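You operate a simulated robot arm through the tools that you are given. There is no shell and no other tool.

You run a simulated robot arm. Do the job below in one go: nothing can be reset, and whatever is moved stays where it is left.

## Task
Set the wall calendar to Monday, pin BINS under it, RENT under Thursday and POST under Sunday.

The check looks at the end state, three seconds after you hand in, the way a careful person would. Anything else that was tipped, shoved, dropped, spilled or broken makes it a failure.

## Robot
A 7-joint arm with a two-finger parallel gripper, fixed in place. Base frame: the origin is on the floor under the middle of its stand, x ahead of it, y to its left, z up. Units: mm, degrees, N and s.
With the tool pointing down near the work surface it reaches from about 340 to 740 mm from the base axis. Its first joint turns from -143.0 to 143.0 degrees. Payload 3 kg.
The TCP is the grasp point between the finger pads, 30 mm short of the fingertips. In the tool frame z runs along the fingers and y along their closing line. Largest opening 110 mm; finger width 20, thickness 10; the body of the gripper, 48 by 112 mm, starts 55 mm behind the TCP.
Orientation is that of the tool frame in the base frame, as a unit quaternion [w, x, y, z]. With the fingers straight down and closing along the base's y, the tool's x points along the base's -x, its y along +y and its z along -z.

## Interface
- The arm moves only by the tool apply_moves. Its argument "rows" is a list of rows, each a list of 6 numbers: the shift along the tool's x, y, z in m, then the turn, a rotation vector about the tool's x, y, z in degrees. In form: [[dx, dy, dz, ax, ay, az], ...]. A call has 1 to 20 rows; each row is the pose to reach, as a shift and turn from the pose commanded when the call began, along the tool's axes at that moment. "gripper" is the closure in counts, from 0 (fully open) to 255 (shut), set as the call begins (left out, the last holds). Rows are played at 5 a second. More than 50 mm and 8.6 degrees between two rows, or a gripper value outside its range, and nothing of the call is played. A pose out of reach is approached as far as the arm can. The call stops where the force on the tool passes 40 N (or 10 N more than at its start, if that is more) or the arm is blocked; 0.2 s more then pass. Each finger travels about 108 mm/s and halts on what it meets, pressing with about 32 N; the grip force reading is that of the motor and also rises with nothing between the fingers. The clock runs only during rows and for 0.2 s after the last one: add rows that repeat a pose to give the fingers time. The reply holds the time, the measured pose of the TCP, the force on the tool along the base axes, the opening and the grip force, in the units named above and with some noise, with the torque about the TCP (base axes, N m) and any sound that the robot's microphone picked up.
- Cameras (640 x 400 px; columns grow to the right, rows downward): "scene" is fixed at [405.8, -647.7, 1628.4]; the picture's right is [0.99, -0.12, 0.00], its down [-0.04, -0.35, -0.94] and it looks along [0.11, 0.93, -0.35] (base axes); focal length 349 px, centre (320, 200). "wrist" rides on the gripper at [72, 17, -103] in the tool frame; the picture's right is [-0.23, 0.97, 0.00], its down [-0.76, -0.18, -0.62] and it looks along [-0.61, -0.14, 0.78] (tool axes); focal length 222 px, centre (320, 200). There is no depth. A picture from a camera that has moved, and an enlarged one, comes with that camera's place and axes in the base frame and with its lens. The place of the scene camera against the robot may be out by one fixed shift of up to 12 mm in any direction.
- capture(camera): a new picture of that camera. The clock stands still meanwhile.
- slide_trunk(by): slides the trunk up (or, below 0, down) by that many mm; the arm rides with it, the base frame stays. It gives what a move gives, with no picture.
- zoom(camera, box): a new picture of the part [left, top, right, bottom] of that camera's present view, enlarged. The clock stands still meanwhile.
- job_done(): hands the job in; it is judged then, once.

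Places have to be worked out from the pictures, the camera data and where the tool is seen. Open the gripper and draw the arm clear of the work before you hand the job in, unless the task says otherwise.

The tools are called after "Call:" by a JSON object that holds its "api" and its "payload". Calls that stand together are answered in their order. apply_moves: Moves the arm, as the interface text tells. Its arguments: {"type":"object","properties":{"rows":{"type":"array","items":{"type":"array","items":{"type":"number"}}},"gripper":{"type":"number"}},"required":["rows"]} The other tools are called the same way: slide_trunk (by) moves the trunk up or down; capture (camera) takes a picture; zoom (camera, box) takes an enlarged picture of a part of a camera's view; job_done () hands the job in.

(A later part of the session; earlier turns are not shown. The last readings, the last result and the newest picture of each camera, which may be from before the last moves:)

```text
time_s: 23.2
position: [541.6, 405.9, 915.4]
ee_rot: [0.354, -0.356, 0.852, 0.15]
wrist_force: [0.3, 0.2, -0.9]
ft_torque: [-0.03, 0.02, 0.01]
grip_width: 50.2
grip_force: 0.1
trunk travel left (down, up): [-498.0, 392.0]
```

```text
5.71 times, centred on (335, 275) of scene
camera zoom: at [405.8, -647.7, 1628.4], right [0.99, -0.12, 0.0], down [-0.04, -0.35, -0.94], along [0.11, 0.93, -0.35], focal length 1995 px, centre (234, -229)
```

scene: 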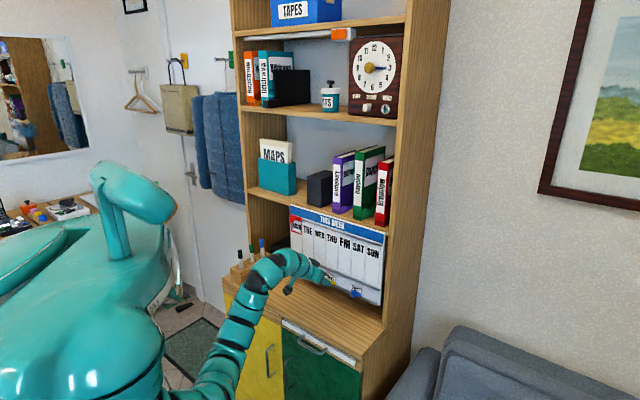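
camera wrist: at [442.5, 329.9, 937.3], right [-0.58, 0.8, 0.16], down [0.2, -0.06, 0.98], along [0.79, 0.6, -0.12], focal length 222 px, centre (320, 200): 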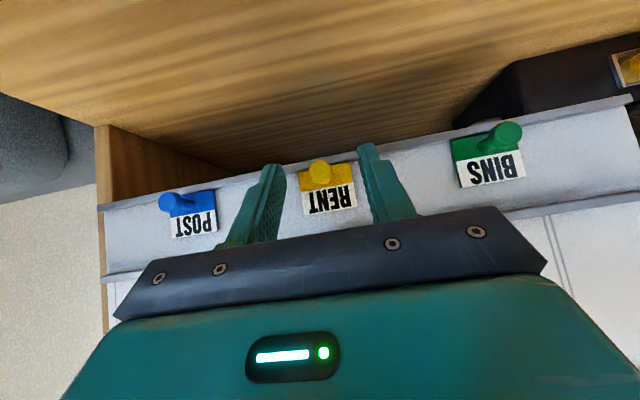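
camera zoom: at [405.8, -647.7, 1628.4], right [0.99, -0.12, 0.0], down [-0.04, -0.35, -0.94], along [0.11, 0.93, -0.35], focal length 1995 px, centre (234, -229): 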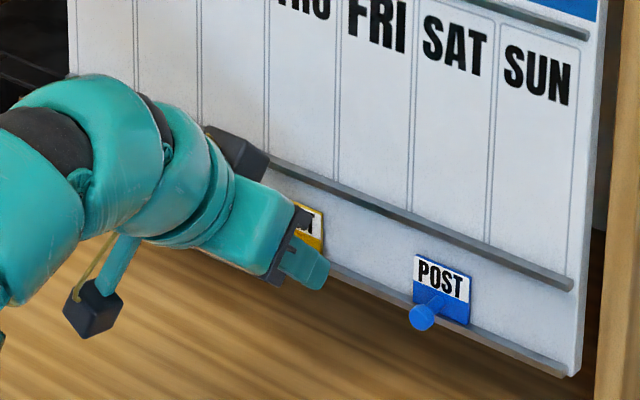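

The head lies between the pads (≈20 mm past the TCP) and the tips are ~8 mm off the card. I close the gripper.

Call:
{"api": "apply_moves", "payload": {"rows": [[0, 0, 0, 0, 0, 0], [0, 0, 0, 0, 0, 0], [0, 0, 0, 0, 0, 0], [0, 0, 0, 0, 0, 0]], "gripper": 255}}

Call:
{"api": "zoom", "payload": {"camera": "wrist", "box": [240, 110, 400, 210]}}

```text
time_s: 24.2
position: [541.0, 407.4, 914.2]
ee_rot: [0.353, -0.356, 0.852, 0.15]
wrist_force: [0.6, 0.0, 0.2]
ft_torque: [0.01, 0.0, 0.04]
grip_width: 12.4
grip_force: 32.1
trunk travel left (down, up): [-498.0, 392.0]
```

```text
4.00 times, centred on (320, 160) of wrist
camera zoom: at [442.4, 330.0, 937.3], right [-0.58, 0.8, 0.16], down [0.2, -0.06, 0.98], along [0.79, 0.6, -0.12], focal length 888 px, centre (320, 360)
```

zoom: 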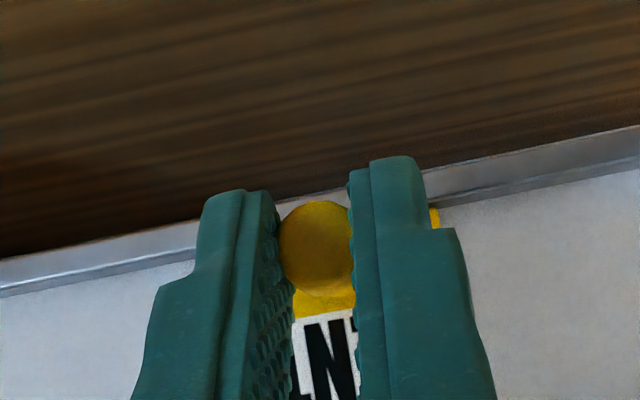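

Gripped at 12.4 mm. I pull straight out from the board, gently, to see how the card is held.

Call:
{"api": "apply_moves", "payload": {"rows": [[0.0014, 0, -0.0014, 0, 0, 0], [0.0028, 0, -0.0028, 0, 0, 0], [0.0042, 0, -0.0042, 0, 0, 0], [0.0057, 0, -0.0057, 0, 0, 0]]}}

Call:
{"api": "zoom", "payload": {"camera": "wrist", "box": [240, 110, 400, 210]}}

```text
time_s: 25.2
position: [535.2, 401.6, 913.3]
ee_rot: [0.353, -0.356, 0.852, 0.15]
wrist_force: [-0.5, -0.2, 0.1]
ft_torque: [-0.03, 0.03, 0.01]
grip_width: 12.2
grip_force: 32.6
trunk travel left (down, up): [-498.0, 392.0]
```

```text
4.00 times, centred on (320, 160) of wrist
camera zoom: at [436.6, 323.7, 935.8], right [-0.58, 0.8, 0.16], down [0.2, -0.06, 0.98], along [0.79, 0.6, -0.12], focal length 888 px, centre (320, 360)
```

zoom: 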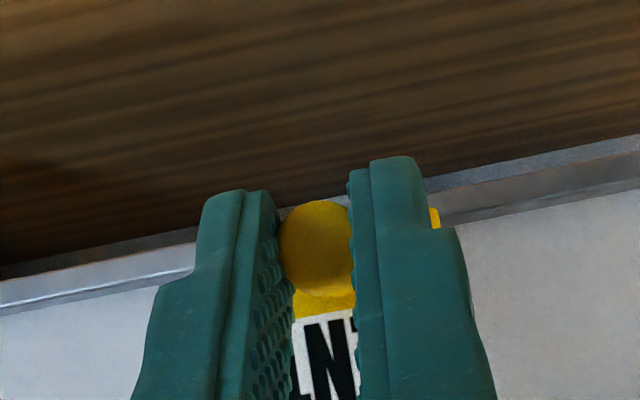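

The card came off cleanly with the peg. I draw it 12 mm further out and lift it straight up past the middle ledge into the THU column.

Call:
{"api": "apply_moves", "payload": {"rows": [[0.0042, 0, -0.0042, 0, 0, 0], [0.0085, 0, -0.0085, 0, 0, 0], [0.0005, 0, -0.0165, 0, 0, 0], [-0.0085, 0, -0.0255, 0, 0, 0], [-0.0175, 0, -0.0345, 0, 0, 0], [-0.0265, 0, -0.0435, 0, 0, 0], [-0.0355, 0, -0.0525, 0, 0, 0], [-0.0425, 0, -0.0595, 0, 0, 0], [-0.0452, 0, -0.0622, 0, 0, 0], [-0.0452, 0, -0.0622, 0, 0, 0]]}}

Call:
{"api": "capture", "payload": {"camera": "wrist"}}

Call:
{"api": "zoom", "payload": {"camera": "scene", "box": [280, 220, 390, 310]}}

```text
time_s: 27.4
position: [527.3, 391.0, 990.8]
ee_rot: [0.354, -0.356, 0.852, 0.15]
wrist_force: [0.4, 0.6, 0.0]
ft_torque: [-0.06, 0.05, 0.04]
grip_width: 0.0
grip_force: 32.7
trunk travel left (down, up): [-498.0, 392.0]
```

```text
taken
camera wrist: at [428.3, 314.9, 1013.0], right [-0.58, 0.8, 0.16], down [0.2, -0.06, 0.98], along [0.79, 0.6, -0.12], focal length 222 px, centre (320, 200)
```

wrist: 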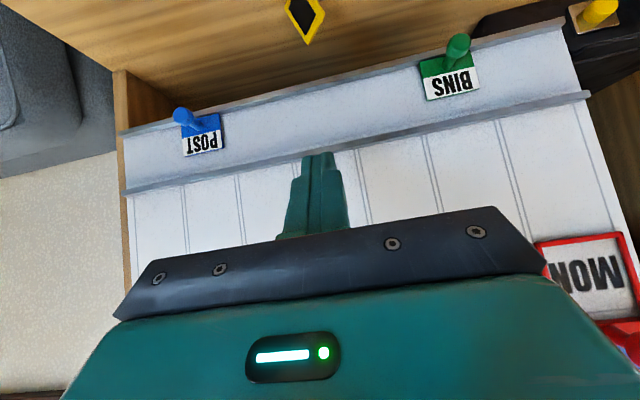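

```text
4.44 times, centred on (335, 265) of scene
camera zoom: at [405.8, -647.7, 1628.4], right [0.99, -0.12, 0.0], down [-0.04, -0.35, -0.94], along [0.11, 0.93, -0.35], focal length 1552 px, centre (253, -89)
```

zoom: 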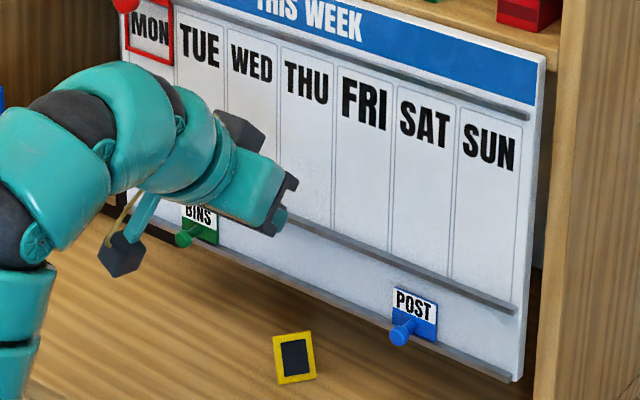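

The RENT card slipped out of the grip and now lies face-down on the desk. Before recovering it, I examine how far the ledges stick out, the card's pose on the desk, and the pads.

Call:
{"api": "zoom", "payload": {"camera": "scene", "box": [345, 260, 393, 290]}}

Call:
{"api": "zoom", "payload": {"camera": "scene", "box": [310, 275, 374, 315]}}

Call:
{"api": "zoom", "payload": {"camera": "wrist", "box": [260, 0, 356, 60]}}

Call:
{"api": "zoom", "payload": {"camera": "wrist", "box": [110, 100, 270, 200]}}

```text
13.33 times, centred on (369, 275) of scene
camera zoom: at [405.8, -647.7, 1628.4], right [0.99, -0.12, 0.0], down [-0.04, -0.35, -0.94], along [0.11, 0.93, -0.35], focal length 4654 px, centre (-333, -800)
```

zoom: 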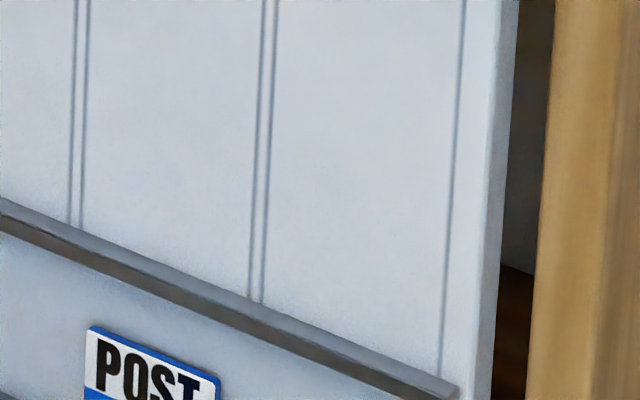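

```text
10.00 times, centred on (342, 295) of scene
camera zoom: at [405.8, -647.7, 1628.4], right [0.99, -0.12, 0.0], down [-0.04, -0.35, -0.94], along [0.11, 0.93, -0.35], focal length 3491 px, centre (100, -750)
```

zoom: 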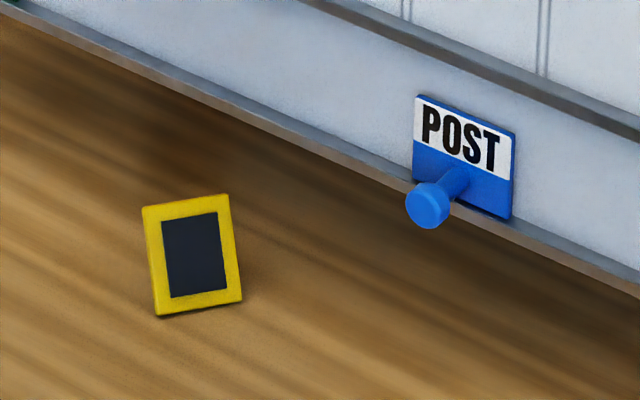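

```text
6.67 times, centred on (308, 30) of wrist
camera zoom: at [428.3, 314.9, 1013.0], right [-0.58, 0.8, 0.16], down [0.2, -0.06, 0.98], along [0.79, 0.6, -0.12], focal length 1481 px, centre (400, 1333)
```

zoom: 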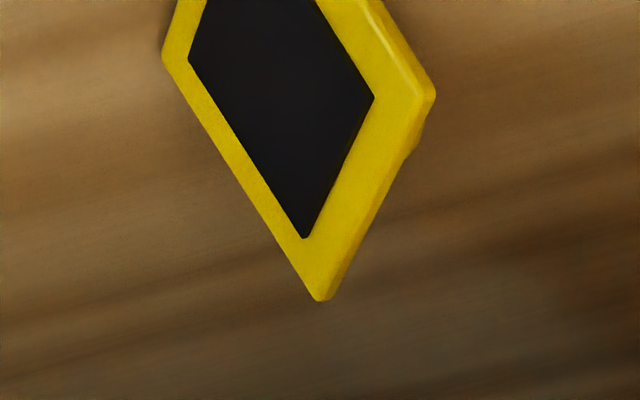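

```text
4.00 times, centred on (190, 150) of wrist
camera zoom: at [428.3, 314.9, 1013.0], right [-0.58, 0.8, 0.16], down [0.2, -0.06, 0.98], along [0.79, 0.6, -0.12], focal length 888 px, centre (840, 400)
```

zoom: 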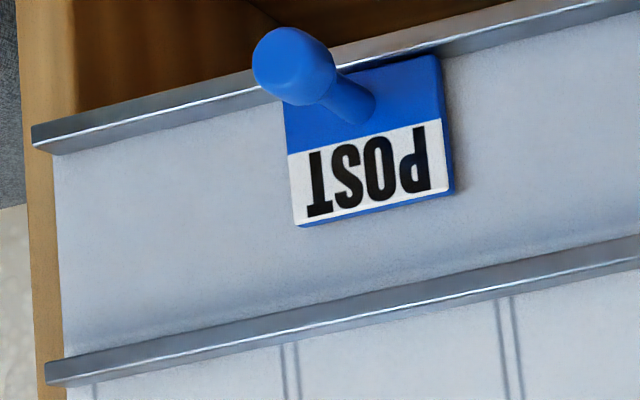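

The ledges only protrude ~7 mm, so the grip near the fingertips was probably too shallow on the head. I look at the closed finger pads to see their shape.

Call:
{"api": "zoom", "payload": {"camera": "wrist", "box": [270, 140, 366, 200]}}

Call:
{"api": "zoom", "payload": {"camera": "wrist", "box": [410, 20, 490, 70]}}

Call:
{"api": "zoom", "payload": {"camera": "scene", "box": [296, 230, 344, 260]}}

```text
6.67 times, centred on (318, 170) of wrist
camera zoom: at [428.3, 314.9, 1013.0], right [-0.58, 0.8, 0.16], down [0.2, -0.06, 0.98], along [0.79, 0.6, -0.12], focal length 1481 px, centre (333, 400)
```

zoom: 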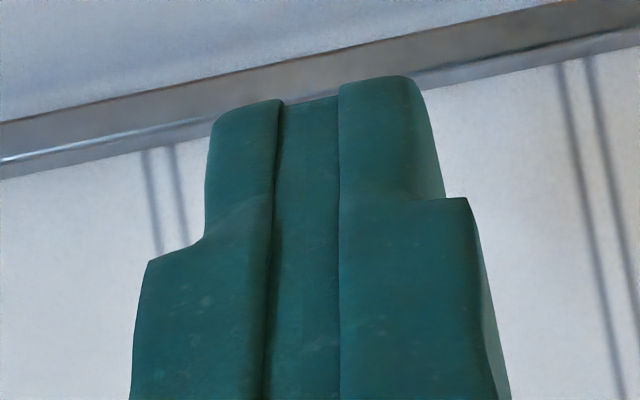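

```text
8.00 times, centred on (450, 45) of wrist
camera zoom: at [428.3, 314.9, 1013.0], right [-0.58, 0.8, 0.16], down [0.2, -0.06, 0.98], along [0.79, 0.6, -0.12], focal length 1777 px, centre (-720, 1440)
```

zoom: 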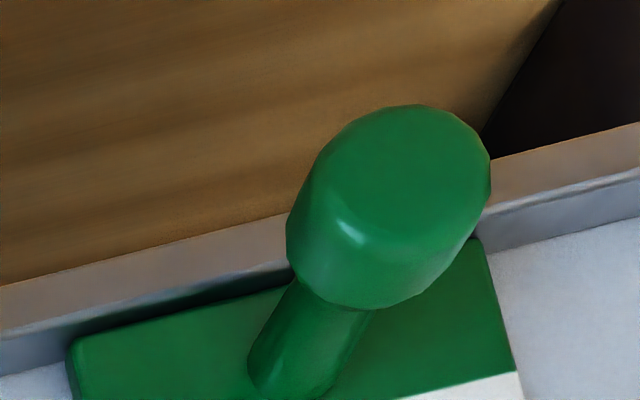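

```text
13.33 times, centred on (320, 245) of scene
camera zoom: at [405.8, -647.7, 1628.4], right [0.99, -0.12, 0.0], down [-0.04, -0.35, -0.94], along [0.11, 0.93, -0.35], focal length 4654 px, centre (320, -400)
```

zoom: 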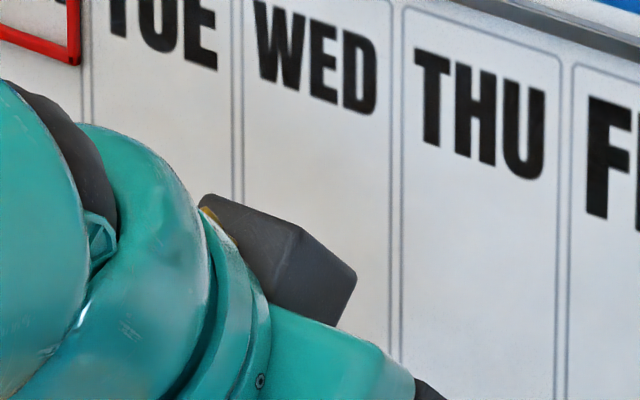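

BINS triangulates consistently (d 685.3, u −8.2, z 902.3). My RENT grasp probably held only the last part of the pads, so for BINS I'll go about 6 mm deeper and check the grip width. First to the stand-off over BINS.

Call:
{"api": "apply_moves", "payload": {"rows": [[0, 0.02, 0, 0, 0, 0], [0, 0.045, 0, 0, 0, 0], [0, 0.07, 0, 0, 0, 0], [0, 0.095, 0, 0, 0, 0], [0.008, 0.11, 0.007, 0, 0, 0], [0.022, 0.11, 0.018, 0, 0, 0], [0.0346, 0.11, 0.0288, 0, 0, 0], [0.0346, 0.11, 0.0288, 0, 0, 0]], "gripper": 139}}

Call:
{"api": "capture", "payload": {"camera": "wrist"}}

Call:
{"api": "zoom", "payload": {"camera": "wrist", "box": [280, 110, 376, 170]}}

Call:
{"api": "capture", "payload": {"camera": "scene"}}

```text
time_s: 29.2
position: [447.5, 464.2, 944.1]
ee_rot: [0.354, -0.355, 0.852, 0.149]
wrist_force: [0.1, -1.1, 0.3]
ft_torque: [0.0, 0.02, -0.03]
grip_width: 49.9
grip_force: 0.0
trunk travel left (down, up): [-498.0, 392.0]
```

```text
taken
camera wrist: at [349.6, 387.8, 967.1], right [-0.58, 0.8, 0.16], down [0.2, -0.06, 0.98], along [0.79, 0.6, -0.12], focal length 222 px, centre (320, 200)
```

wrist: 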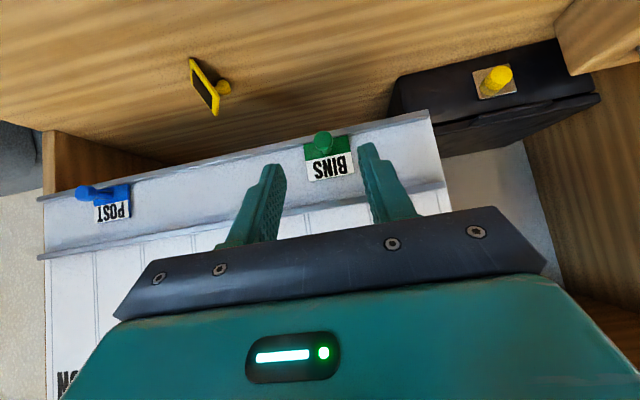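

```text
6.67 times, centred on (328, 140) of wrist
camera zoom: at [349.6, 387.8, 967.1], right [-0.58, 0.8, 0.16], down [0.2, -0.06, 0.98], along [0.79, 0.6, -0.12], focal length 1481 px, centre (267, 600)
```

zoom: 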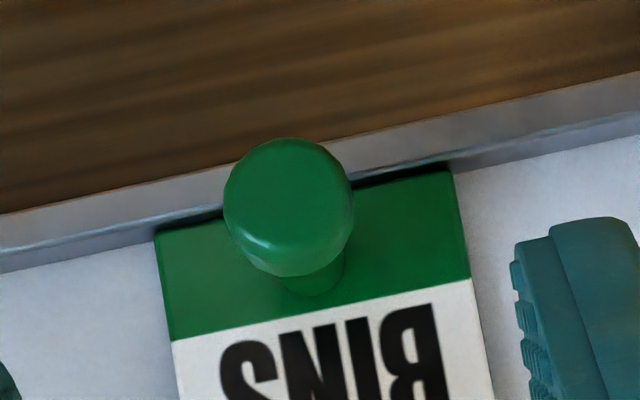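

```text
taken
```

scene: 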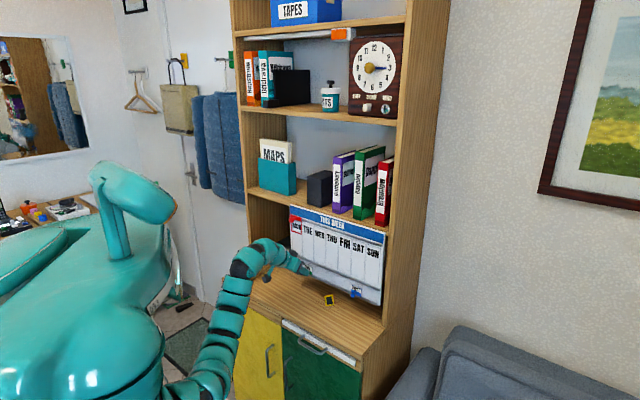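

BINS' head confirms at u −8.3, z 902.4; the tool is 3 mm to its right. I correct that and go in deeper (44 mm along the tool axis), stopping on any contact.

Call:
{"api": "apply_moves", "payload": {"rows": [[0, 0.0029, 0.005, 0, 0, 0], [0, 0.0029, 0.015, 0, 0, 0], [0, 0.0029, 0.025, 0, 0, 0], [0, 0.0029, 0.032, 0, 0, 0], [0, 0.0029, 0.038, 0, 0, 0], [0, 0.0029, 0.041, 0, 0, 0], [0, 0.0029, 0.0436, 0, 0, 0], [0, 0.0029, 0.0436, 0, 0, 0]]}}

Call:
{"api": "capture", "payload": {"camera": "wrist"}}

Call:
{"api": "zoom", "payload": {"camera": "wrist", "box": [240, 110, 400, 210]}}

```text
time_s: 31.0
position: [466.6, 489.8, 914.4]
ee_rot: [0.354, -0.356, 0.852, 0.15]
wrist_force: [-0.2, 0.4, 0.3]
ft_torque: [-0.05, -0.01, 0.02]
grip_width: 50.3
grip_force: 0.1
trunk travel left (down, up): [-498.0, 392.0]
```

```text
taken
camera wrist: at [367.5, 412.7, 936.1], right [-0.58, 0.8, 0.16], down [0.2, -0.06, 0.98], along [0.79, 0.6, -0.12], focal length 222 px, centre (320, 200)
```

wrist: 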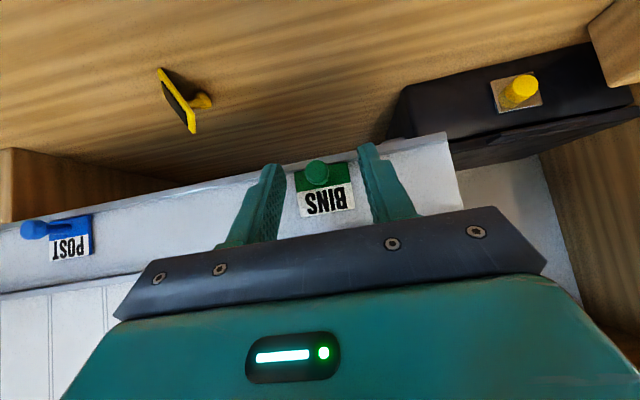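

```text
4.00 times, centred on (320, 160) of wrist
camera zoom: at [367.5, 412.7, 936.1], right [-0.58, 0.8, 0.16], down [0.2, -0.06, 0.98], along [0.79, 0.6, -0.12], focal length 888 px, centre (320, 360)
```

zoom: 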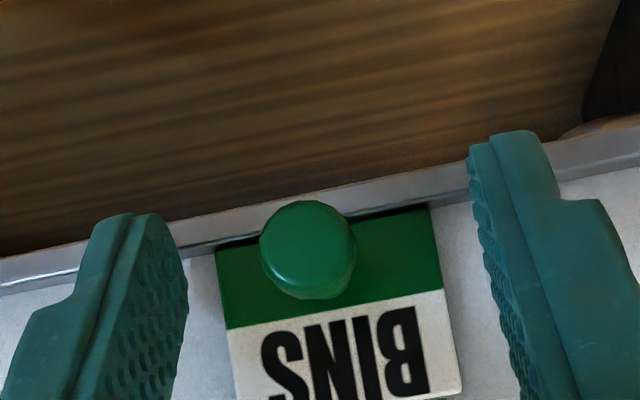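

No contact yet; the head is ~15 mm past the TCP now. I centre by 1.6 mm and close, then read the width.

Call:
{"api": "apply_moves", "payload": {"rows": [[-0.0003, -0.0016, 0.0003, 0, 0, 0], [-0.0003, -0.0016, 0.0003, 0, 0, 0]]}}

Call:
{"api": "apply_moves", "payload": {"rows": [[0, 0, 0, 0, 0, 0], [0, 0, 0, 0, 0, 0], [0, 0, 0, 0, 0, 0], [0, 0, 0, 0, 0, 0], [0, 0, 0, 0, 0, 0]], "gripper": 255}}

Call:
{"api": "zoom", "payload": {"camera": "wrist", "box": [240, 110, 400, 210]}}

```text
time_s: 31.6
position: [467.9, 488.7, 914.6]
ee_rot: [0.355, -0.357, 0.851, 0.151]
wrist_force: [0.4, -0.8, -0.4]
ft_torque: [0.02, -0.01, 0.03]
grip_width: 50.1
grip_force: 0.1
trunk travel left (down, up): [-498.0, 392.0]
```

```text
time_s: 32.8
position: [467.0, 488.7, 915.2]
ee_rot: [0.354, -0.357, 0.852, 0.15]
wrist_force: [0.1, 0.2, 0.3]
ft_torque: [-0.04, 0.03, -0.02]
grip_width: 12.5
grip_force: 32.1
trunk travel left (down, up): [-498.0, 392.0]
```

```text
4.00 times, centred on (320, 160) of wrist
camera zoom: at [368.5, 411.4, 935.7], right [-0.58, 0.8, 0.16], down [0.2, -0.06, 0.98], along [0.79, 0.6, -0.12], focal length 888 px, centre (320, 360)
```

zoom: 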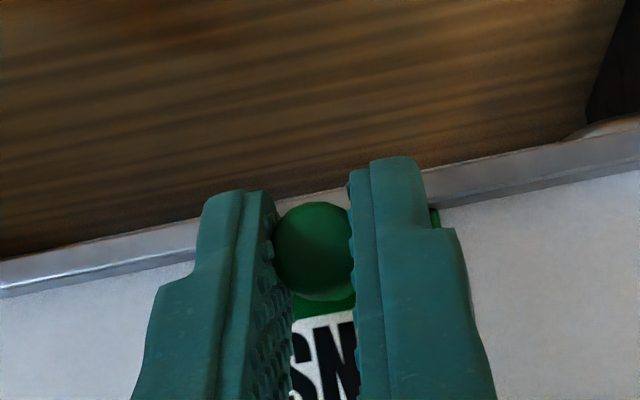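

Same 12.5 mm width, now well inside the pads. I pull out in small steps, checking the grip at each stage, and this time much further from the board before lifting.

Call:
{"api": "apply_moves", "payload": {"rows": [[0.0014, 0, -0.0014, 0, 0, 0], [0.0028, 0, -0.0028, 0, 0, 0], [0.0042, 0, -0.0042, 0, 0, 0], [0.0057, 0, -0.0057, 0, 0, 0]]}}

Call:
{"api": "zoom", "payload": {"camera": "wrist", "box": [240, 110, 400, 210]}}

Call:
{"api": "zoom", "payload": {"camera": "scene", "box": [280, 235, 344, 275]}}

```text
time_s: 33.8
position: [461.0, 483.3, 914.5]
ee_rot: [0.353, -0.357, 0.852, 0.15]
wrist_force: [-0.5, 0.0, 0.4]
ft_torque: [-0.03, 0.02, 0.02]
grip_width: 12.3
grip_force: 31.6
trunk travel left (down, up): [-498.0, 392.0]
```

```text
4.00 times, centred on (320, 160) of wrist
camera zoom: at [361.6, 406.7, 936.6], right [-0.58, 0.8, 0.16], down [0.2, -0.06, 0.98], along [0.79, 0.6, -0.12], focal length 888 px, centre (320, 360)
```

zoom: 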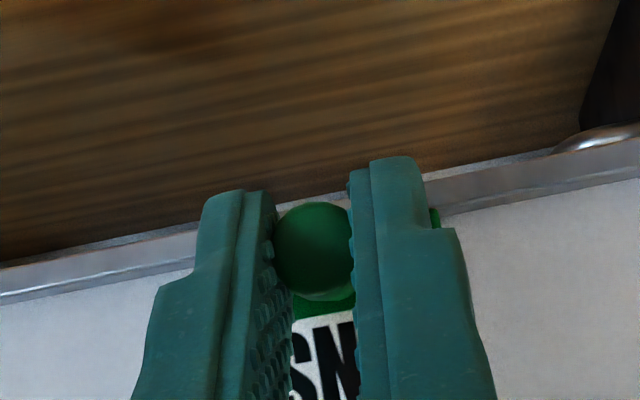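

```text
10.00 times, centred on (312, 255) of scene
camera zoom: at [405.8, -647.7, 1628.4], right [0.99, -0.12, 0.0], down [-0.04, -0.35, -0.94], along [0.11, 0.93, -0.35], focal length 3491 px, centre (400, -350)
```

zoom: 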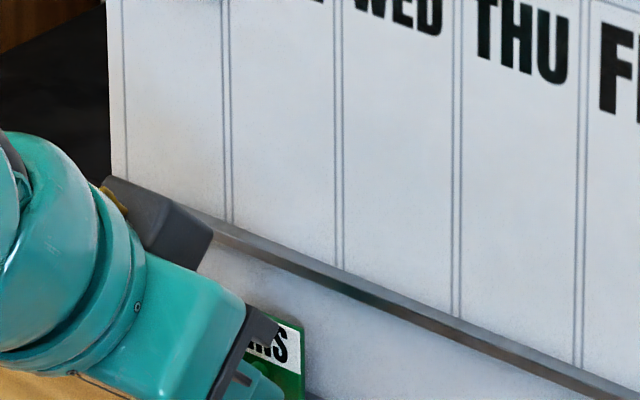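

Still firmly held. I draw it 20 mm further out, slowly, and check again.

Call:
{"api": "apply_moves", "payload": {"rows": [[0.0021, 0, -0.0021, 0, 0, 0], [0.0042, 0, -0.0042, 0, 0, 0], [0.0063, 0, -0.0063, 0, 0, 0], [0.0085, 0, -0.0085, 0, 0, 0], [0.0113, 0, -0.0113, 0, 0, 0], [0.0141, 0, -0.0141, 0, 0, 0]]}}

Call:
{"api": "zoom", "payload": {"camera": "wrist", "box": [240, 110, 400, 210]}}

Call:
{"api": "zoom", "payload": {"camera": "scene", "box": [280, 235, 344, 275]}}

```text
time_s: 35.2
position: [447.2, 469.3, 915.4]
ee_rot: [0.353, -0.358, 0.852, 0.15]
wrist_force: [0.0, 0.0, -0.2]
ft_torque: [-0.03, 0.0, 0.0]
grip_width: 12.3
grip_force: 32.0
trunk travel left (down, up): [-498.0, 392.0]
```

```text
4.00 times, centred on (320, 160) of wrist
camera zoom: at [348.2, 392.9, 937.5], right [-0.58, 0.8, 0.16], down [0.2, -0.06, 0.98], along [0.79, 0.6, -0.12], focal length 888 px, centre (320, 360)
```

zoom: 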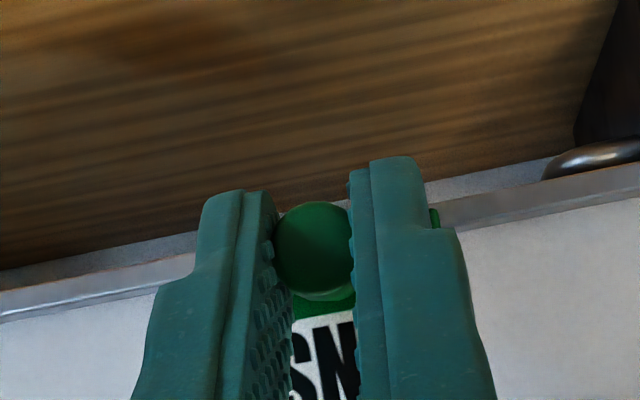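

```text
10.00 times, centred on (312, 255) of scene
camera zoom: at [405.8, -647.7, 1628.4], right [0.99, -0.12, 0.0], down [-0.04, -0.35, -0.94], along [0.11, 0.93, -0.35], focal length 3491 px, centre (400, -350)
```

zoom: 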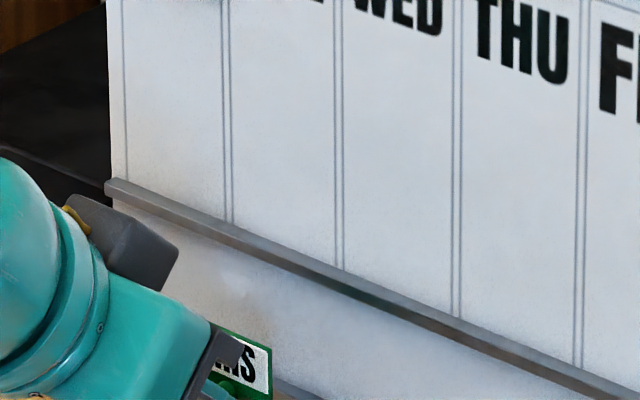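

Firmly held, 28 mm clear of the board. I lift in small increments.

Call:
{"api": "apply_moves", "payload": {"rows": [[-0.0035, 0, -0.0035, 0, 0, 0], [-0.007, 0, -0.007, 0, 0, 0], [-0.0106, 0, -0.0106, 0, 0, 0], [-0.0141, 0, -0.0141, 0, 0, 0], [-0.0177, 0, -0.0177, 0, 0, 0]]}}

Call:
{"api": "zoom", "payload": {"camera": "wrist", "box": [240, 110, 400, 210]}}

Call:
{"api": "zoom", "payload": {"camera": "scene", "box": [280, 235, 344, 275]}}

```text
time_s: 36.4
position: [447.6, 469.0, 940.1]
ee_rot: [0.353, -0.356, 0.852, 0.15]
wrist_force: [0.3, 0.3, 0.2]
ft_torque: [0.02, 0.02, 0.03]
grip_width: 12.2
grip_force: 32.1
trunk travel left (down, up): [-498.0, 392.0]
```

```text
4.00 times, centred on (320, 160) of wrist
camera zoom: at [348.5, 391.7, 961.9], right [-0.58, 0.8, 0.16], down [0.2, -0.06, 0.98], along [0.79, 0.6, -0.12], focal length 888 px, centre (320, 360)
```

zoom: 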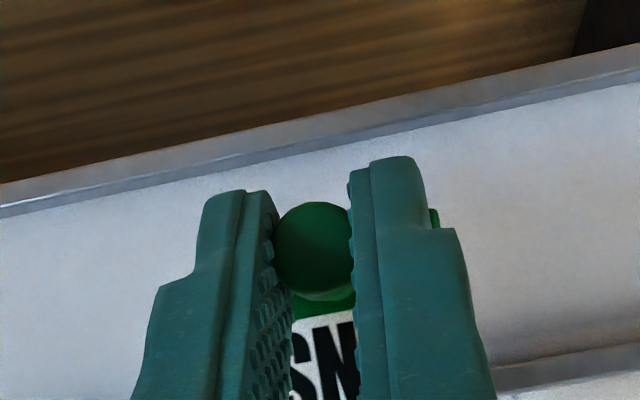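

```text
10.00 times, centred on (312, 255) of scene
camera zoom: at [405.8, -647.7, 1628.4], right [0.99, -0.12, 0.0], down [-0.04, -0.35, -0.94], along [0.11, 0.93, -0.35], focal length 3491 px, centre (400, -350)
```

zoom: 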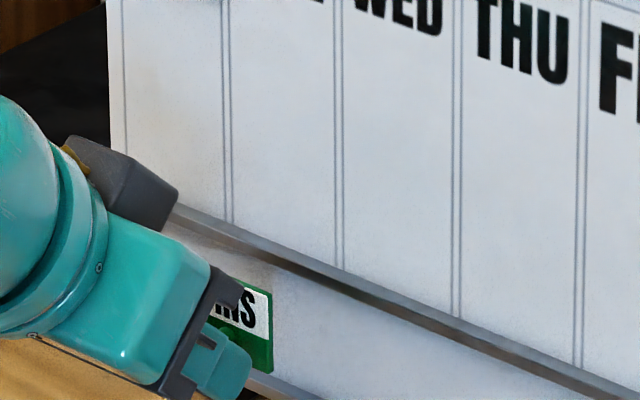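

Held well at z≈940. I continue the lift by 51 mm more and then 55 mm left to the MON column, still 28 mm clear.

Call:
{"api": "apply_moves", "payload": {"rows": [[-0.0035, 0, -0.0035, 0, 0, 0], [-0.007, 0, -0.007, 0, 0, 0], [-0.0106, 0, -0.0106, 0, 0, 0], [-0.0141, 0, -0.0141, 0, 0, 0], [-0.0177, 0, -0.0177, 0, 0, 0], [-0.0212, 0, -0.0212, 0, 0, 0], [-0.0247, 0, -0.0247, 0, 0, 0], [-0.0283, 0, -0.0283, 0, 0, 0], [-0.0318, 0, -0.0318, 0, 0, 0], [-0.036, 0, -0.036, 0, 0, 0]]}}

Call:
{"api": "zoom", "payload": {"camera": "wrist", "box": [240, 110, 400, 210]}}

```text
time_s: 38.6
position: [447.5, 471.2, 991.9]
ee_rot: [0.354, -0.357, 0.852, 0.15]
wrist_force: [-0.4, 0.8, 0.1]
ft_torque: [0.01, 0.0, 0.01]
grip_width: 12.2
grip_force: 31.9
trunk travel left (down, up): [-498.0, 392.0]
```

```text
4.00 times, centred on (320, 160) of wrist
camera zoom: at [348.2, 392.6, 1013.8], right [-0.58, 0.8, 0.16], down [0.2, -0.06, 0.98], along [0.79, 0.6, -0.12], focal length 888 px, centre (320, 360)
```

zoom: 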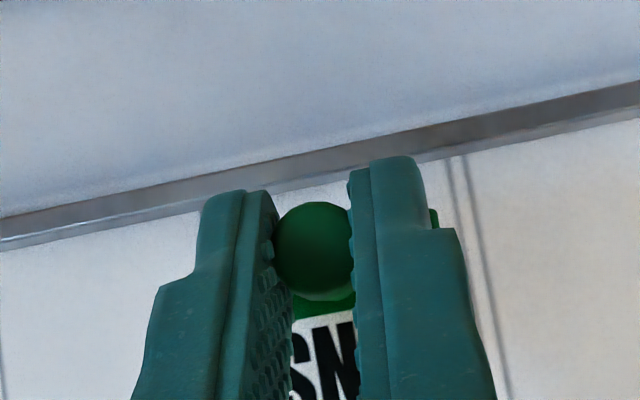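

Still solid. Now left 53.5 mm to the MON column.

Call:
{"api": "apply_moves", "payload": {"rows": [[0, 0.007, 0, 0, 0, 0], [0, 0.016, 0, 0, 0, 0], [0, 0.026, 0, 0, 0, 0], [0, 0.036, 0, 0, 0, 0], [0, 0.046, 0, 0, 0, 0], [0, 0.0535, 0, 0, 0, 0], [0, 0.0535, 0, 0, 0, 0]]}}

Call:
{"api": "capture", "payload": {"camera": "wrist"}}

Call:
{"api": "zoom", "payload": {"camera": "wrist", "box": [224, 90, 416, 210]}}

Call:
{"api": "zoom", "payload": {"camera": "scene", "box": [270, 205, 350, 255]}}

```text
time_s: 40.2
position: [408.5, 507.3, 991.8]
ee_rot: [0.354, -0.357, 0.852, 0.15]
wrist_force: [-0.5, 0.0, -0.5]
ft_torque: [-0.05, 0.01, -0.03]
grip_width: 12.4
grip_force: 32.2
trunk travel left (down, up): [-498.0, 392.0]
```

```text
taken
camera wrist: at [309.6, 429.7, 1013.1], right [-0.58, 0.8, 0.16], down [0.2, -0.06, 0.98], along [0.79, 0.6, -0.12], focal length 222 px, centre (320, 200)
```

wrist: 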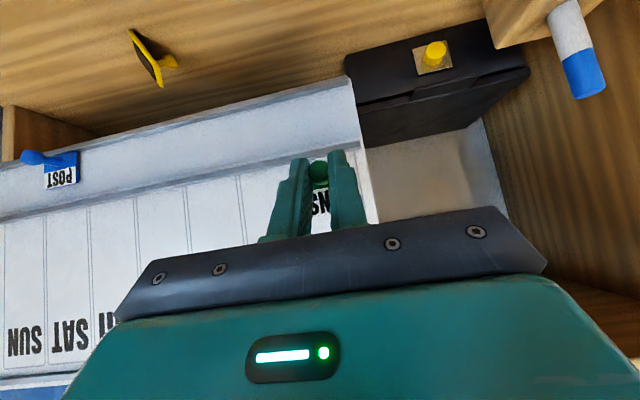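

```text
3.33 times, centred on (320, 150) of wrist
camera zoom: at [309.6, 429.7, 1013.1], right [-0.58, 0.8, 0.16], down [0.2, -0.06, 0.98], along [0.79, 0.6, -0.12], focal length 740 px, centre (320, 367)
```

zoom: 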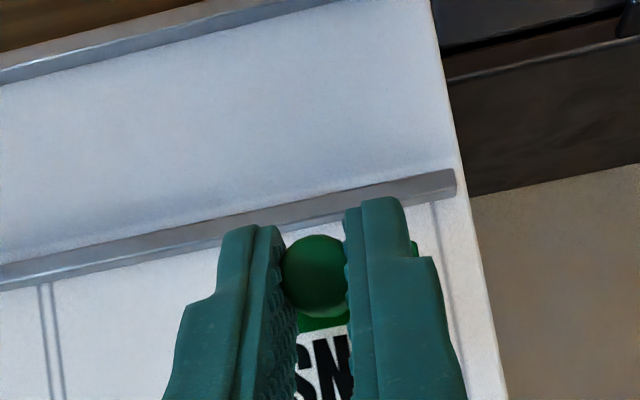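

```text
8.00 times, centred on (310, 230) of scene
camera zoom: at [405.8, -647.7, 1628.4], right [0.99, -0.12, 0.0], down [-0.04, -0.35, -0.94], along [0.11, 0.93, -0.35], focal length 2793 px, centre (400, -40)
```

zoom: 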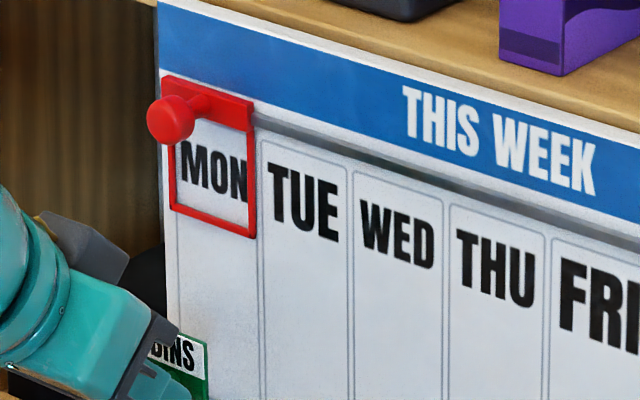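

The peg is centred on MON (u −63.3, column lines at −88.7 and −37.5) and about 18 mm above the middle ledge level for the card's bottom edge. I push forward 26 mm and read the force.

Call:
{"api": "apply_moves", "payload": {"rows": [[-0.0035, 0, 0.0035, 0, 0, 0], [-0.0071, 0, 0.0071, 0, 0, 0], [-0.0106, 0, 0.0106, 0, 0, 0], [-0.0141, 0, 0.0141, 0, 0, 0], [-0.0163, 0, 0.0163, 0, 0, 0], [-0.0184, 0, 0.0184, 0, 0, 0]]}}

Call:
{"api": "zoom", "payload": {"camera": "wrist", "box": [224, 90, 416, 210]}}

Call:
{"api": "zoom", "payload": {"camera": "scene", "box": [270, 220, 350, 270]}}

```text
time_s: 41.6
position: [429.7, 524.8, 991.1]
ee_rot: [0.353, -0.357, 0.852, 0.151]
wrist_force: [2.8, 1.5, -0.4]
ft_torque: [0.02, 0.0, 0.03]
grip_width: 12.3
grip_force: 32.0
trunk travel left (down, up): [-498.0, 392.0]
```

```text
3.33 times, centred on (320, 150) of wrist
camera zoom: at [330.4, 447.9, 1012.3], right [-0.58, 0.8, 0.16], down [0.2, -0.06, 0.98], along [0.79, 0.6, -0.12], focal length 740 px, centre (320, 367)
```

zoom: 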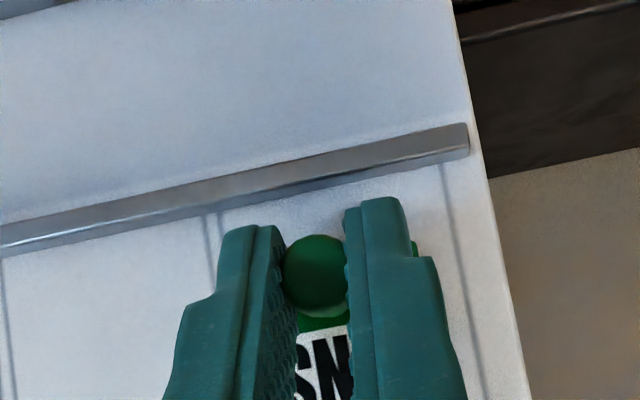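

```text
8.00 times, centred on (310, 245) of scene
camera zoom: at [405.8, -647.7, 1628.4], right [0.99, -0.12, 0.0], down [-0.04, -0.35, -0.94], along [0.11, 0.93, -0.35], focal length 2793 px, centre (400, -160)
```

zoom: 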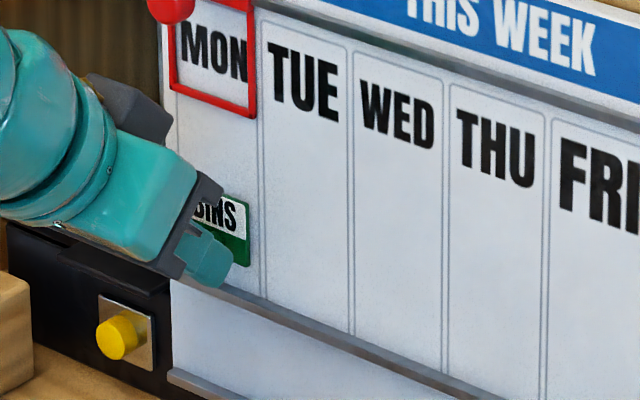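

A 3 N forward pull shows the magnet drawing in; the card is nearly seated. I press the last 1.5 mm.

Call:
{"api": "apply_moves", "payload": {"rows": [[-0.0004, 0, 0.0004, 0, 0, 0], [-0.0007, 0, 0.0007, 0, 0, 0], [-0.0011, 0, 0.0011, 0, 0, 0]]}}

```text
time_s: 42.4
position: [429.7, 526.3, 990.0]
ee_rot: [0.353, -0.358, 0.851, 0.15]
wrist_force: [-2.9, -6.0, -2.8]
ft_torque: [-0.1, 0.04, 0.06]
grip_width: 12.2
grip_force: 32.3
trunk travel left (down, up): [-498.0, 392.0]
```

Now the tool feels ~6 N of back-pressure, so the card is flat against the board. I open the fingers and check.

Call:
{"api": "apply_moves", "payload": {"rows": [[0, 0, 0, 0, 0, 0], [0, 0, 0, 0, 0, 0], [0, 0, 0, 0, 0, 0]], "gripper": 139}}

Call:
{"api": "zoom", "payload": {"camera": "wrist", "box": [224, 90, 416, 210]}}

Call:
{"api": "zoom", "payload": {"camera": "scene", "box": [270, 220, 350, 270]}}

```text
time_s: 43.2
position: [430.0, 526.3, 991.4]
ee_rot: [0.354, -0.355, 0.852, 0.149]
wrist_force: [0.6, 1.0, 0.0]
ft_torque: [0.02, -0.04, -0.01]
grip_width: 49.7
grip_force: 0.0
trunk travel left (down, up): [-498.0, 392.0]
```

```text
3.33 times, centred on (320, 150) of wrist
camera zoom: at [331.3, 449.4, 1012.8], right [-0.58, 0.8, 0.16], down [0.2, -0.06, 0.98], along [0.79, 0.6, -0.12], focal length 740 px, centre (320, 367)
```

zoom: 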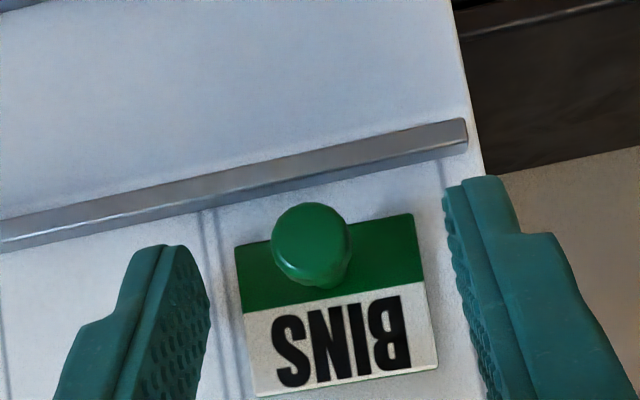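

```text
8.00 times, centred on (310, 245) of scene
camera zoom: at [405.8, -647.7, 1628.4], right [0.99, -0.12, 0.0], down [-0.04, -0.35, -0.94], along [0.11, 0.93, -0.35], focal length 2793 px, centre (400, -160)
```

zoom: 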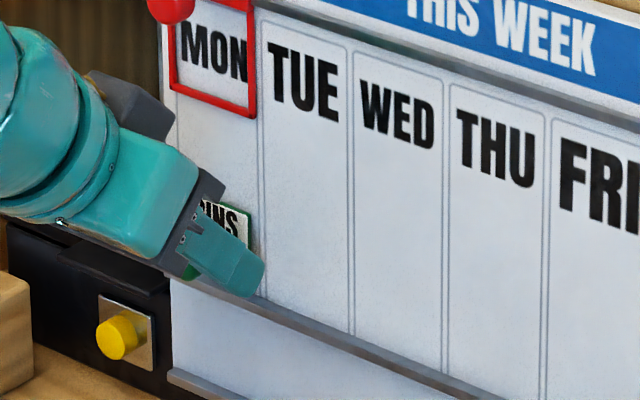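

BINS sits flat and centred in the MON column. I retreat straight back, then travel right toward POST at this height.

Call:
{"api": "apply_moves", "payload": {"rows": [[0.007, 0, -0.007, 0, 0, 0], [0.0175, 0, -0.0175, 0, 0, 0], [0.028, 0, -0.028, 0, 0, 0], [0.0354, 0, -0.0354, 0, 0, 0], [0.0354, -0.03, -0.0354, 0, 0, 0], [0.0354, -0.07, -0.0354, 0, 0, 0], [0.0354, -0.11, -0.0354, 0, 0, 0], [0.0354, -0.15, -0.0354, 0, 0, 0], [0.0354, -0.19, -0.0354, 0, 0, 0], [0.0354, -0.23, -0.0354, 0, 0, 0], [0.0354, -0.26, -0.0354, 0, 0, 0], [0.0354, -0.277, -0.0354, 0, 0, 0], [0.0354, -0.277, -0.0354, 0, 0, 0]]}}

Call:
{"api": "capture", "payload": {"camera": "wrist"}}

Call:
{"api": "capture", "payload": {"camera": "scene"}}

```text
time_s: 46.0
position: [589.0, 295.7, 991.1]
ee_rot: [0.354, -0.357, 0.851, 0.15]
wrist_force: [0.3, 0.2, -0.2]
ft_torque: [0.02, 0.01, 0.03]
grip_width: 50.1
grip_force: 0.1
trunk travel left (down, up): [-498.0, 392.0]
```

```text
taken
camera wrist: at [490.1, 218.2, 1012.5], right [-0.58, 0.8, 0.16], down [0.2, -0.06, 0.98], along [0.79, 0.6, -0.12], focal length 222 px, centre (320, 200)
```

wrist: 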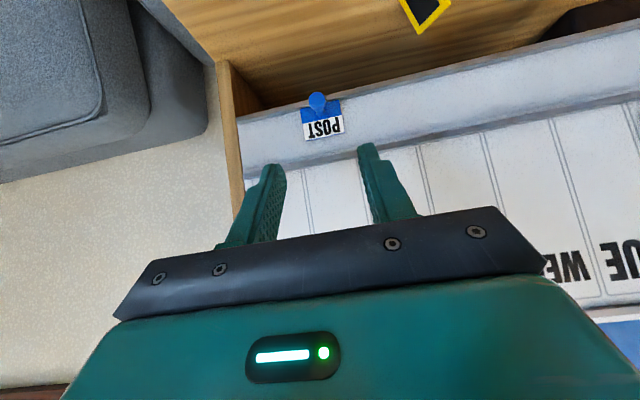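

```text
taken
```

scene: 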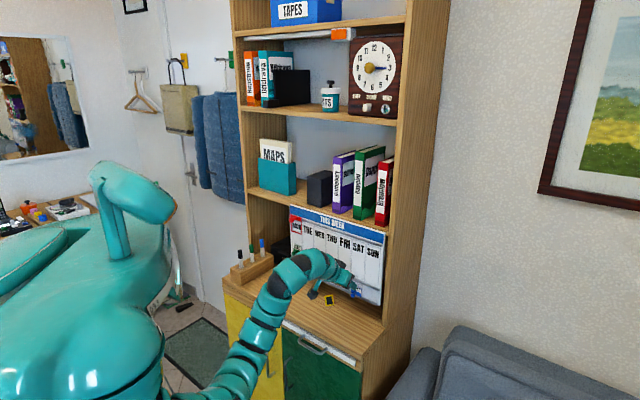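

I zoom on POST's peg and on the fallen RENT card from this viewpoint.

Call:
{"api": "zoom", "payload": {"camera": "wrist", "box": [280, 80, 376, 140]}}

Call:
{"api": "zoom", "payload": {"camera": "wrist", "box": [380, 0, 476, 60]}}

Call:
{"api": "zoom", "payload": {"camera": "scene", "box": [300, 280, 364, 320]}}

```text
6.67 times, centred on (328, 110) of wrist
camera zoom: at [490.1, 218.2, 1012.5], right [-0.58, 0.8, 0.16], down [0.2, -0.06, 0.98], along [0.79, 0.6, -0.12], focal length 1481 px, centre (267, 800)
```

zoom: 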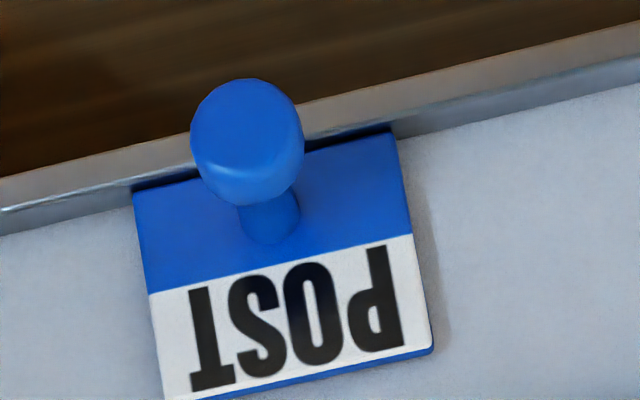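

```text
6.67 times, centred on (428, 30) of wrist
camera zoom: at [490.1, 218.2, 1012.5], right [-0.58, 0.8, 0.16], down [0.2, -0.06, 0.98], along [0.79, 0.6, -0.12], focal length 1481 px, centre (-400, 1333)
```

zoom: 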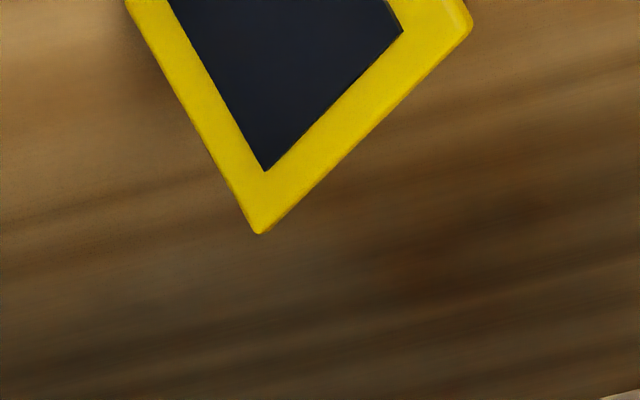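

```text
10.00 times, centred on (332, 300) of scene
camera zoom: at [405.8, -647.7, 1628.4], right [0.99, -0.12, 0.0], down [-0.04, -0.35, -0.94], along [0.11, 0.93, -0.35], focal length 3491 px, centre (200, -800)
```

zoom: 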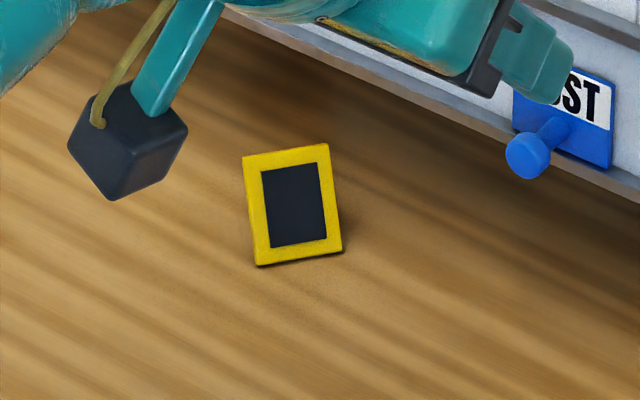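

POST's peg is at u≈212.1, z≈901, d≈686. I move to the stand-off in front of it.

Call:
{"api": "apply_moves", "payload": {"rows": [[0.006, 0.0016, 0.016, 0, 0, 0], [0.012, 0.0016, 0.033, 0, 0, 0], [0.0175, 0.0016, 0.0488, 0, 0, 0], [0.0175, 0.0016, 0.0488, 0, 0, 0]]}}

Call:
{"api": "zoom", "payload": {"camera": "wrist", "box": [240, 90, 400, 190]}}

```text
time_s: 47.0
position: [607.0, 312.8, 945.6]
ee_rot: [0.354, -0.356, 0.852, 0.15]
wrist_force: [1.4, -1.1, 0.8]
ft_torque: [0.02, 0.05, 0.02]
grip_width: 50.1
grip_force: 0.1
trunk travel left (down, up): [-498.0, 392.0]
```

```text
4.00 times, centred on (320, 140) of wrist
camera zoom: at [508.1, 235.8, 966.3], right [-0.58, 0.8, 0.16], down [0.2, -0.06, 0.98], along [0.79, 0.6, -0.12], focal length 888 px, centre (320, 440)
```

zoom: 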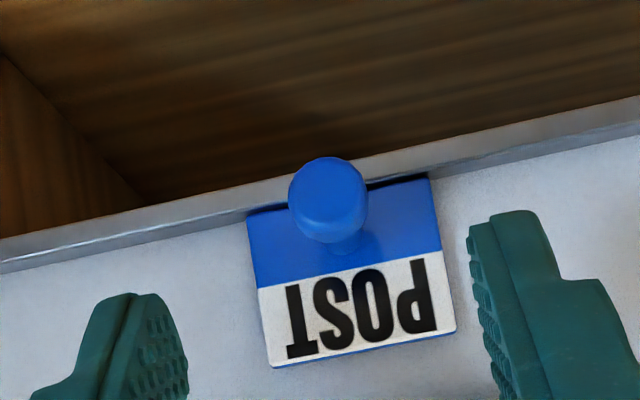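

The head is at (d 686, u 211.8, z 901.2). I approach with a small correction, to the same grasp depth as worked for BINS.

Call:
{"api": "apply_moves", "payload": {"rows": [[0.0025, 0.0023, 0.004, 0, 0, 0], [0.0025, 0.0023, 0.014, 0, 0, 0], [0.0025, 0.0023, 0.024, 0, 0, 0], [0.0025, 0.0023, 0.032, 0, 0, 0], [0.0025, 0.0023, 0.038, 0, 0, 0], [0.0025, 0.0023, 0.0423, 0, 0, 0], [0.0025, 0.0023, 0.0423, 0, 0, 0]]}}

Call:
{"api": "zoom", "payload": {"camera": "wrist", "box": [240, 110, 400, 210]}}

```text
time_s: 48.6
position: [624.6, 335.4, 913.8]
ee_rot: [0.353, -0.356, 0.852, 0.15]
wrist_force: [0.4, -0.2, 0.4]
ft_torque: [0.01, -0.01, -0.04]
grip_width: 49.9
grip_force: 0.1
trunk travel left (down, up): [-498.0, 392.0]
```

```text
4.00 times, centred on (320, 160) of wrist
camera zoom: at [525.0, 258.6, 934.4], right [-0.58, 0.8, 0.16], down [0.2, -0.06, 0.98], along [0.79, 0.6, -0.12], focal length 888 px, centre (320, 360)
```

zoom: 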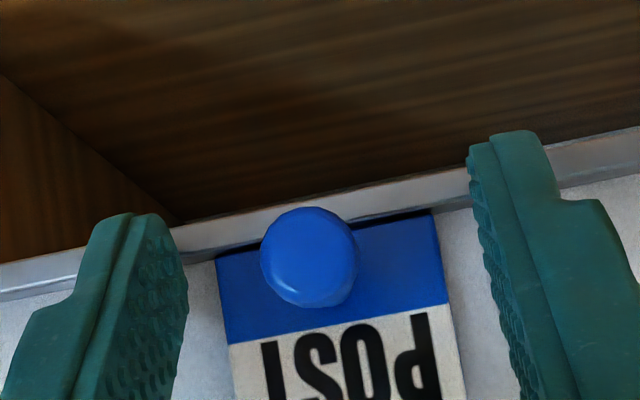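

Depth matches; I shift 1.4 mm right to centre and close on POST.

Call:
{"api": "apply_moves", "payload": {"rows": [[0, -0.0014, 0, 0, 0, 0], [0, -0.0014, 0, 0, 0, 0]]}}

Call:
{"api": "apply_moves", "payload": {"rows": [[0, 0, 0, 0, 0, 0], [0, 0, 0, 0, 0, 0], [0, 0, 0, 0, 0, 0], [0, 0, 0, 0, 0, 0], [0, 0, 0, 0, 0, 0]], "gripper": 255}}

Call:
{"api": "zoom", "payload": {"camera": "wrist", "box": [240, 110, 400, 210]}}

```text
time_s: 49.2
position: [625.9, 335.0, 911.6]
ee_rot: [0.354, -0.356, 0.852, 0.149]
wrist_force: [-0.6, 0.0, 0.2]
ft_torque: [0.02, 0.0, 0.01]
grip_width: 49.8
grip_force: 0.1
trunk travel left (down, up): [-498.0, 392.0]
```

```text
time_s: 50.4
position: [625.0, 334.1, 912.2]
ee_rot: [0.354, -0.356, 0.852, 0.15]
wrist_force: [-2.4, -2.1, 1.1]
ft_torque: [-0.02, 0.05, -0.06]
grip_width: 12.4
grip_force: 32.3
trunk travel left (down, up): [-498.0, 392.0]
```

```text
4.00 times, centred on (320, 160) of wrist
camera zoom: at [525.7, 257.1, 934.5], right [-0.58, 0.8, 0.16], down [0.2, -0.06, 0.98], along [0.79, 0.6, -0.12], focal length 888 px, centre (320, 360)
```

zoom: 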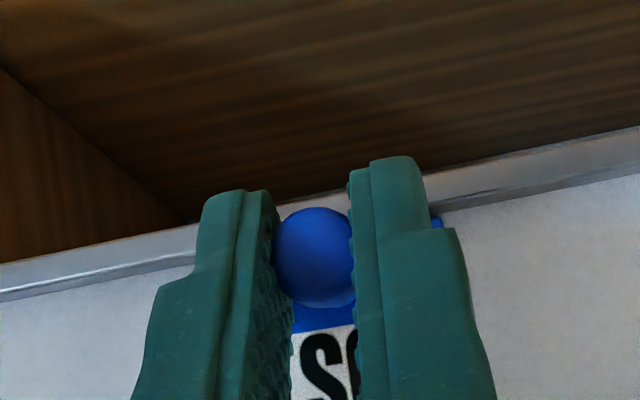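

Gripped at 12.4 mm. I pull straight out 28 mm, slowly as with BINS.

Call:
{"api": "apply_moves", "payload": {"rows": [[0.0014, 0, -0.0014, 0, 0, 0], [0.0028, 0, -0.0028, 0, 0, 0], [0.0042, 0, -0.0042, 0, 0, 0], [0.0057, 0, -0.0057, 0, 0, 0], [0.0078, 0, -0.0078, 0, 0, 0], [0.0099, 0, -0.0099, 0, 0, 0], [0.012, 0, -0.012, 0, 0, 0], [0.0142, 0, -0.0142, 0, 0, 0], [0.017, 0, -0.017, 0, 0, 0], [0.0198, 0, -0.0198, 0, 0, 0]]}}

Call:
{"api": "zoom", "payload": {"camera": "wrist", "box": [240, 110, 400, 210]}}

```text
time_s: 52.6
position: [606.7, 312.8, 910.2]
ee_rot: [0.354, -0.356, 0.852, 0.15]
wrist_force: [0.5, 0.1, -0.1]
ft_torque: [-0.02, 0.01, 0.01]
grip_width: 12.2
grip_force: 31.9
trunk travel left (down, up): [-498.0, 392.0]
```

```text
4.00 times, centred on (320, 160) of wrist
camera zoom: at [506.9, 236.2, 932.5], right [-0.58, 0.8, 0.16], down [0.2, -0.06, 0.98], along [0.79, 0.6, -0.12], focal length 888 px, centre (320, 360)
```

zoom: 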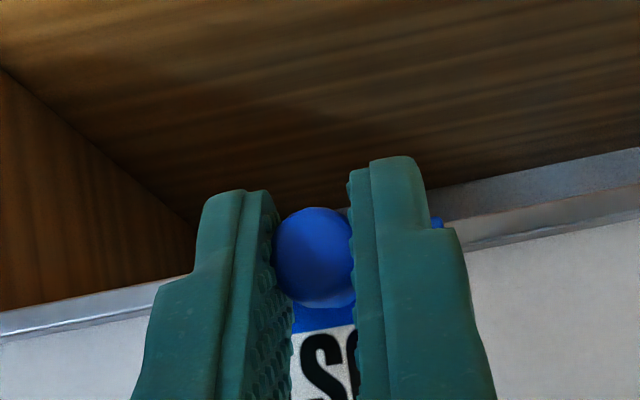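

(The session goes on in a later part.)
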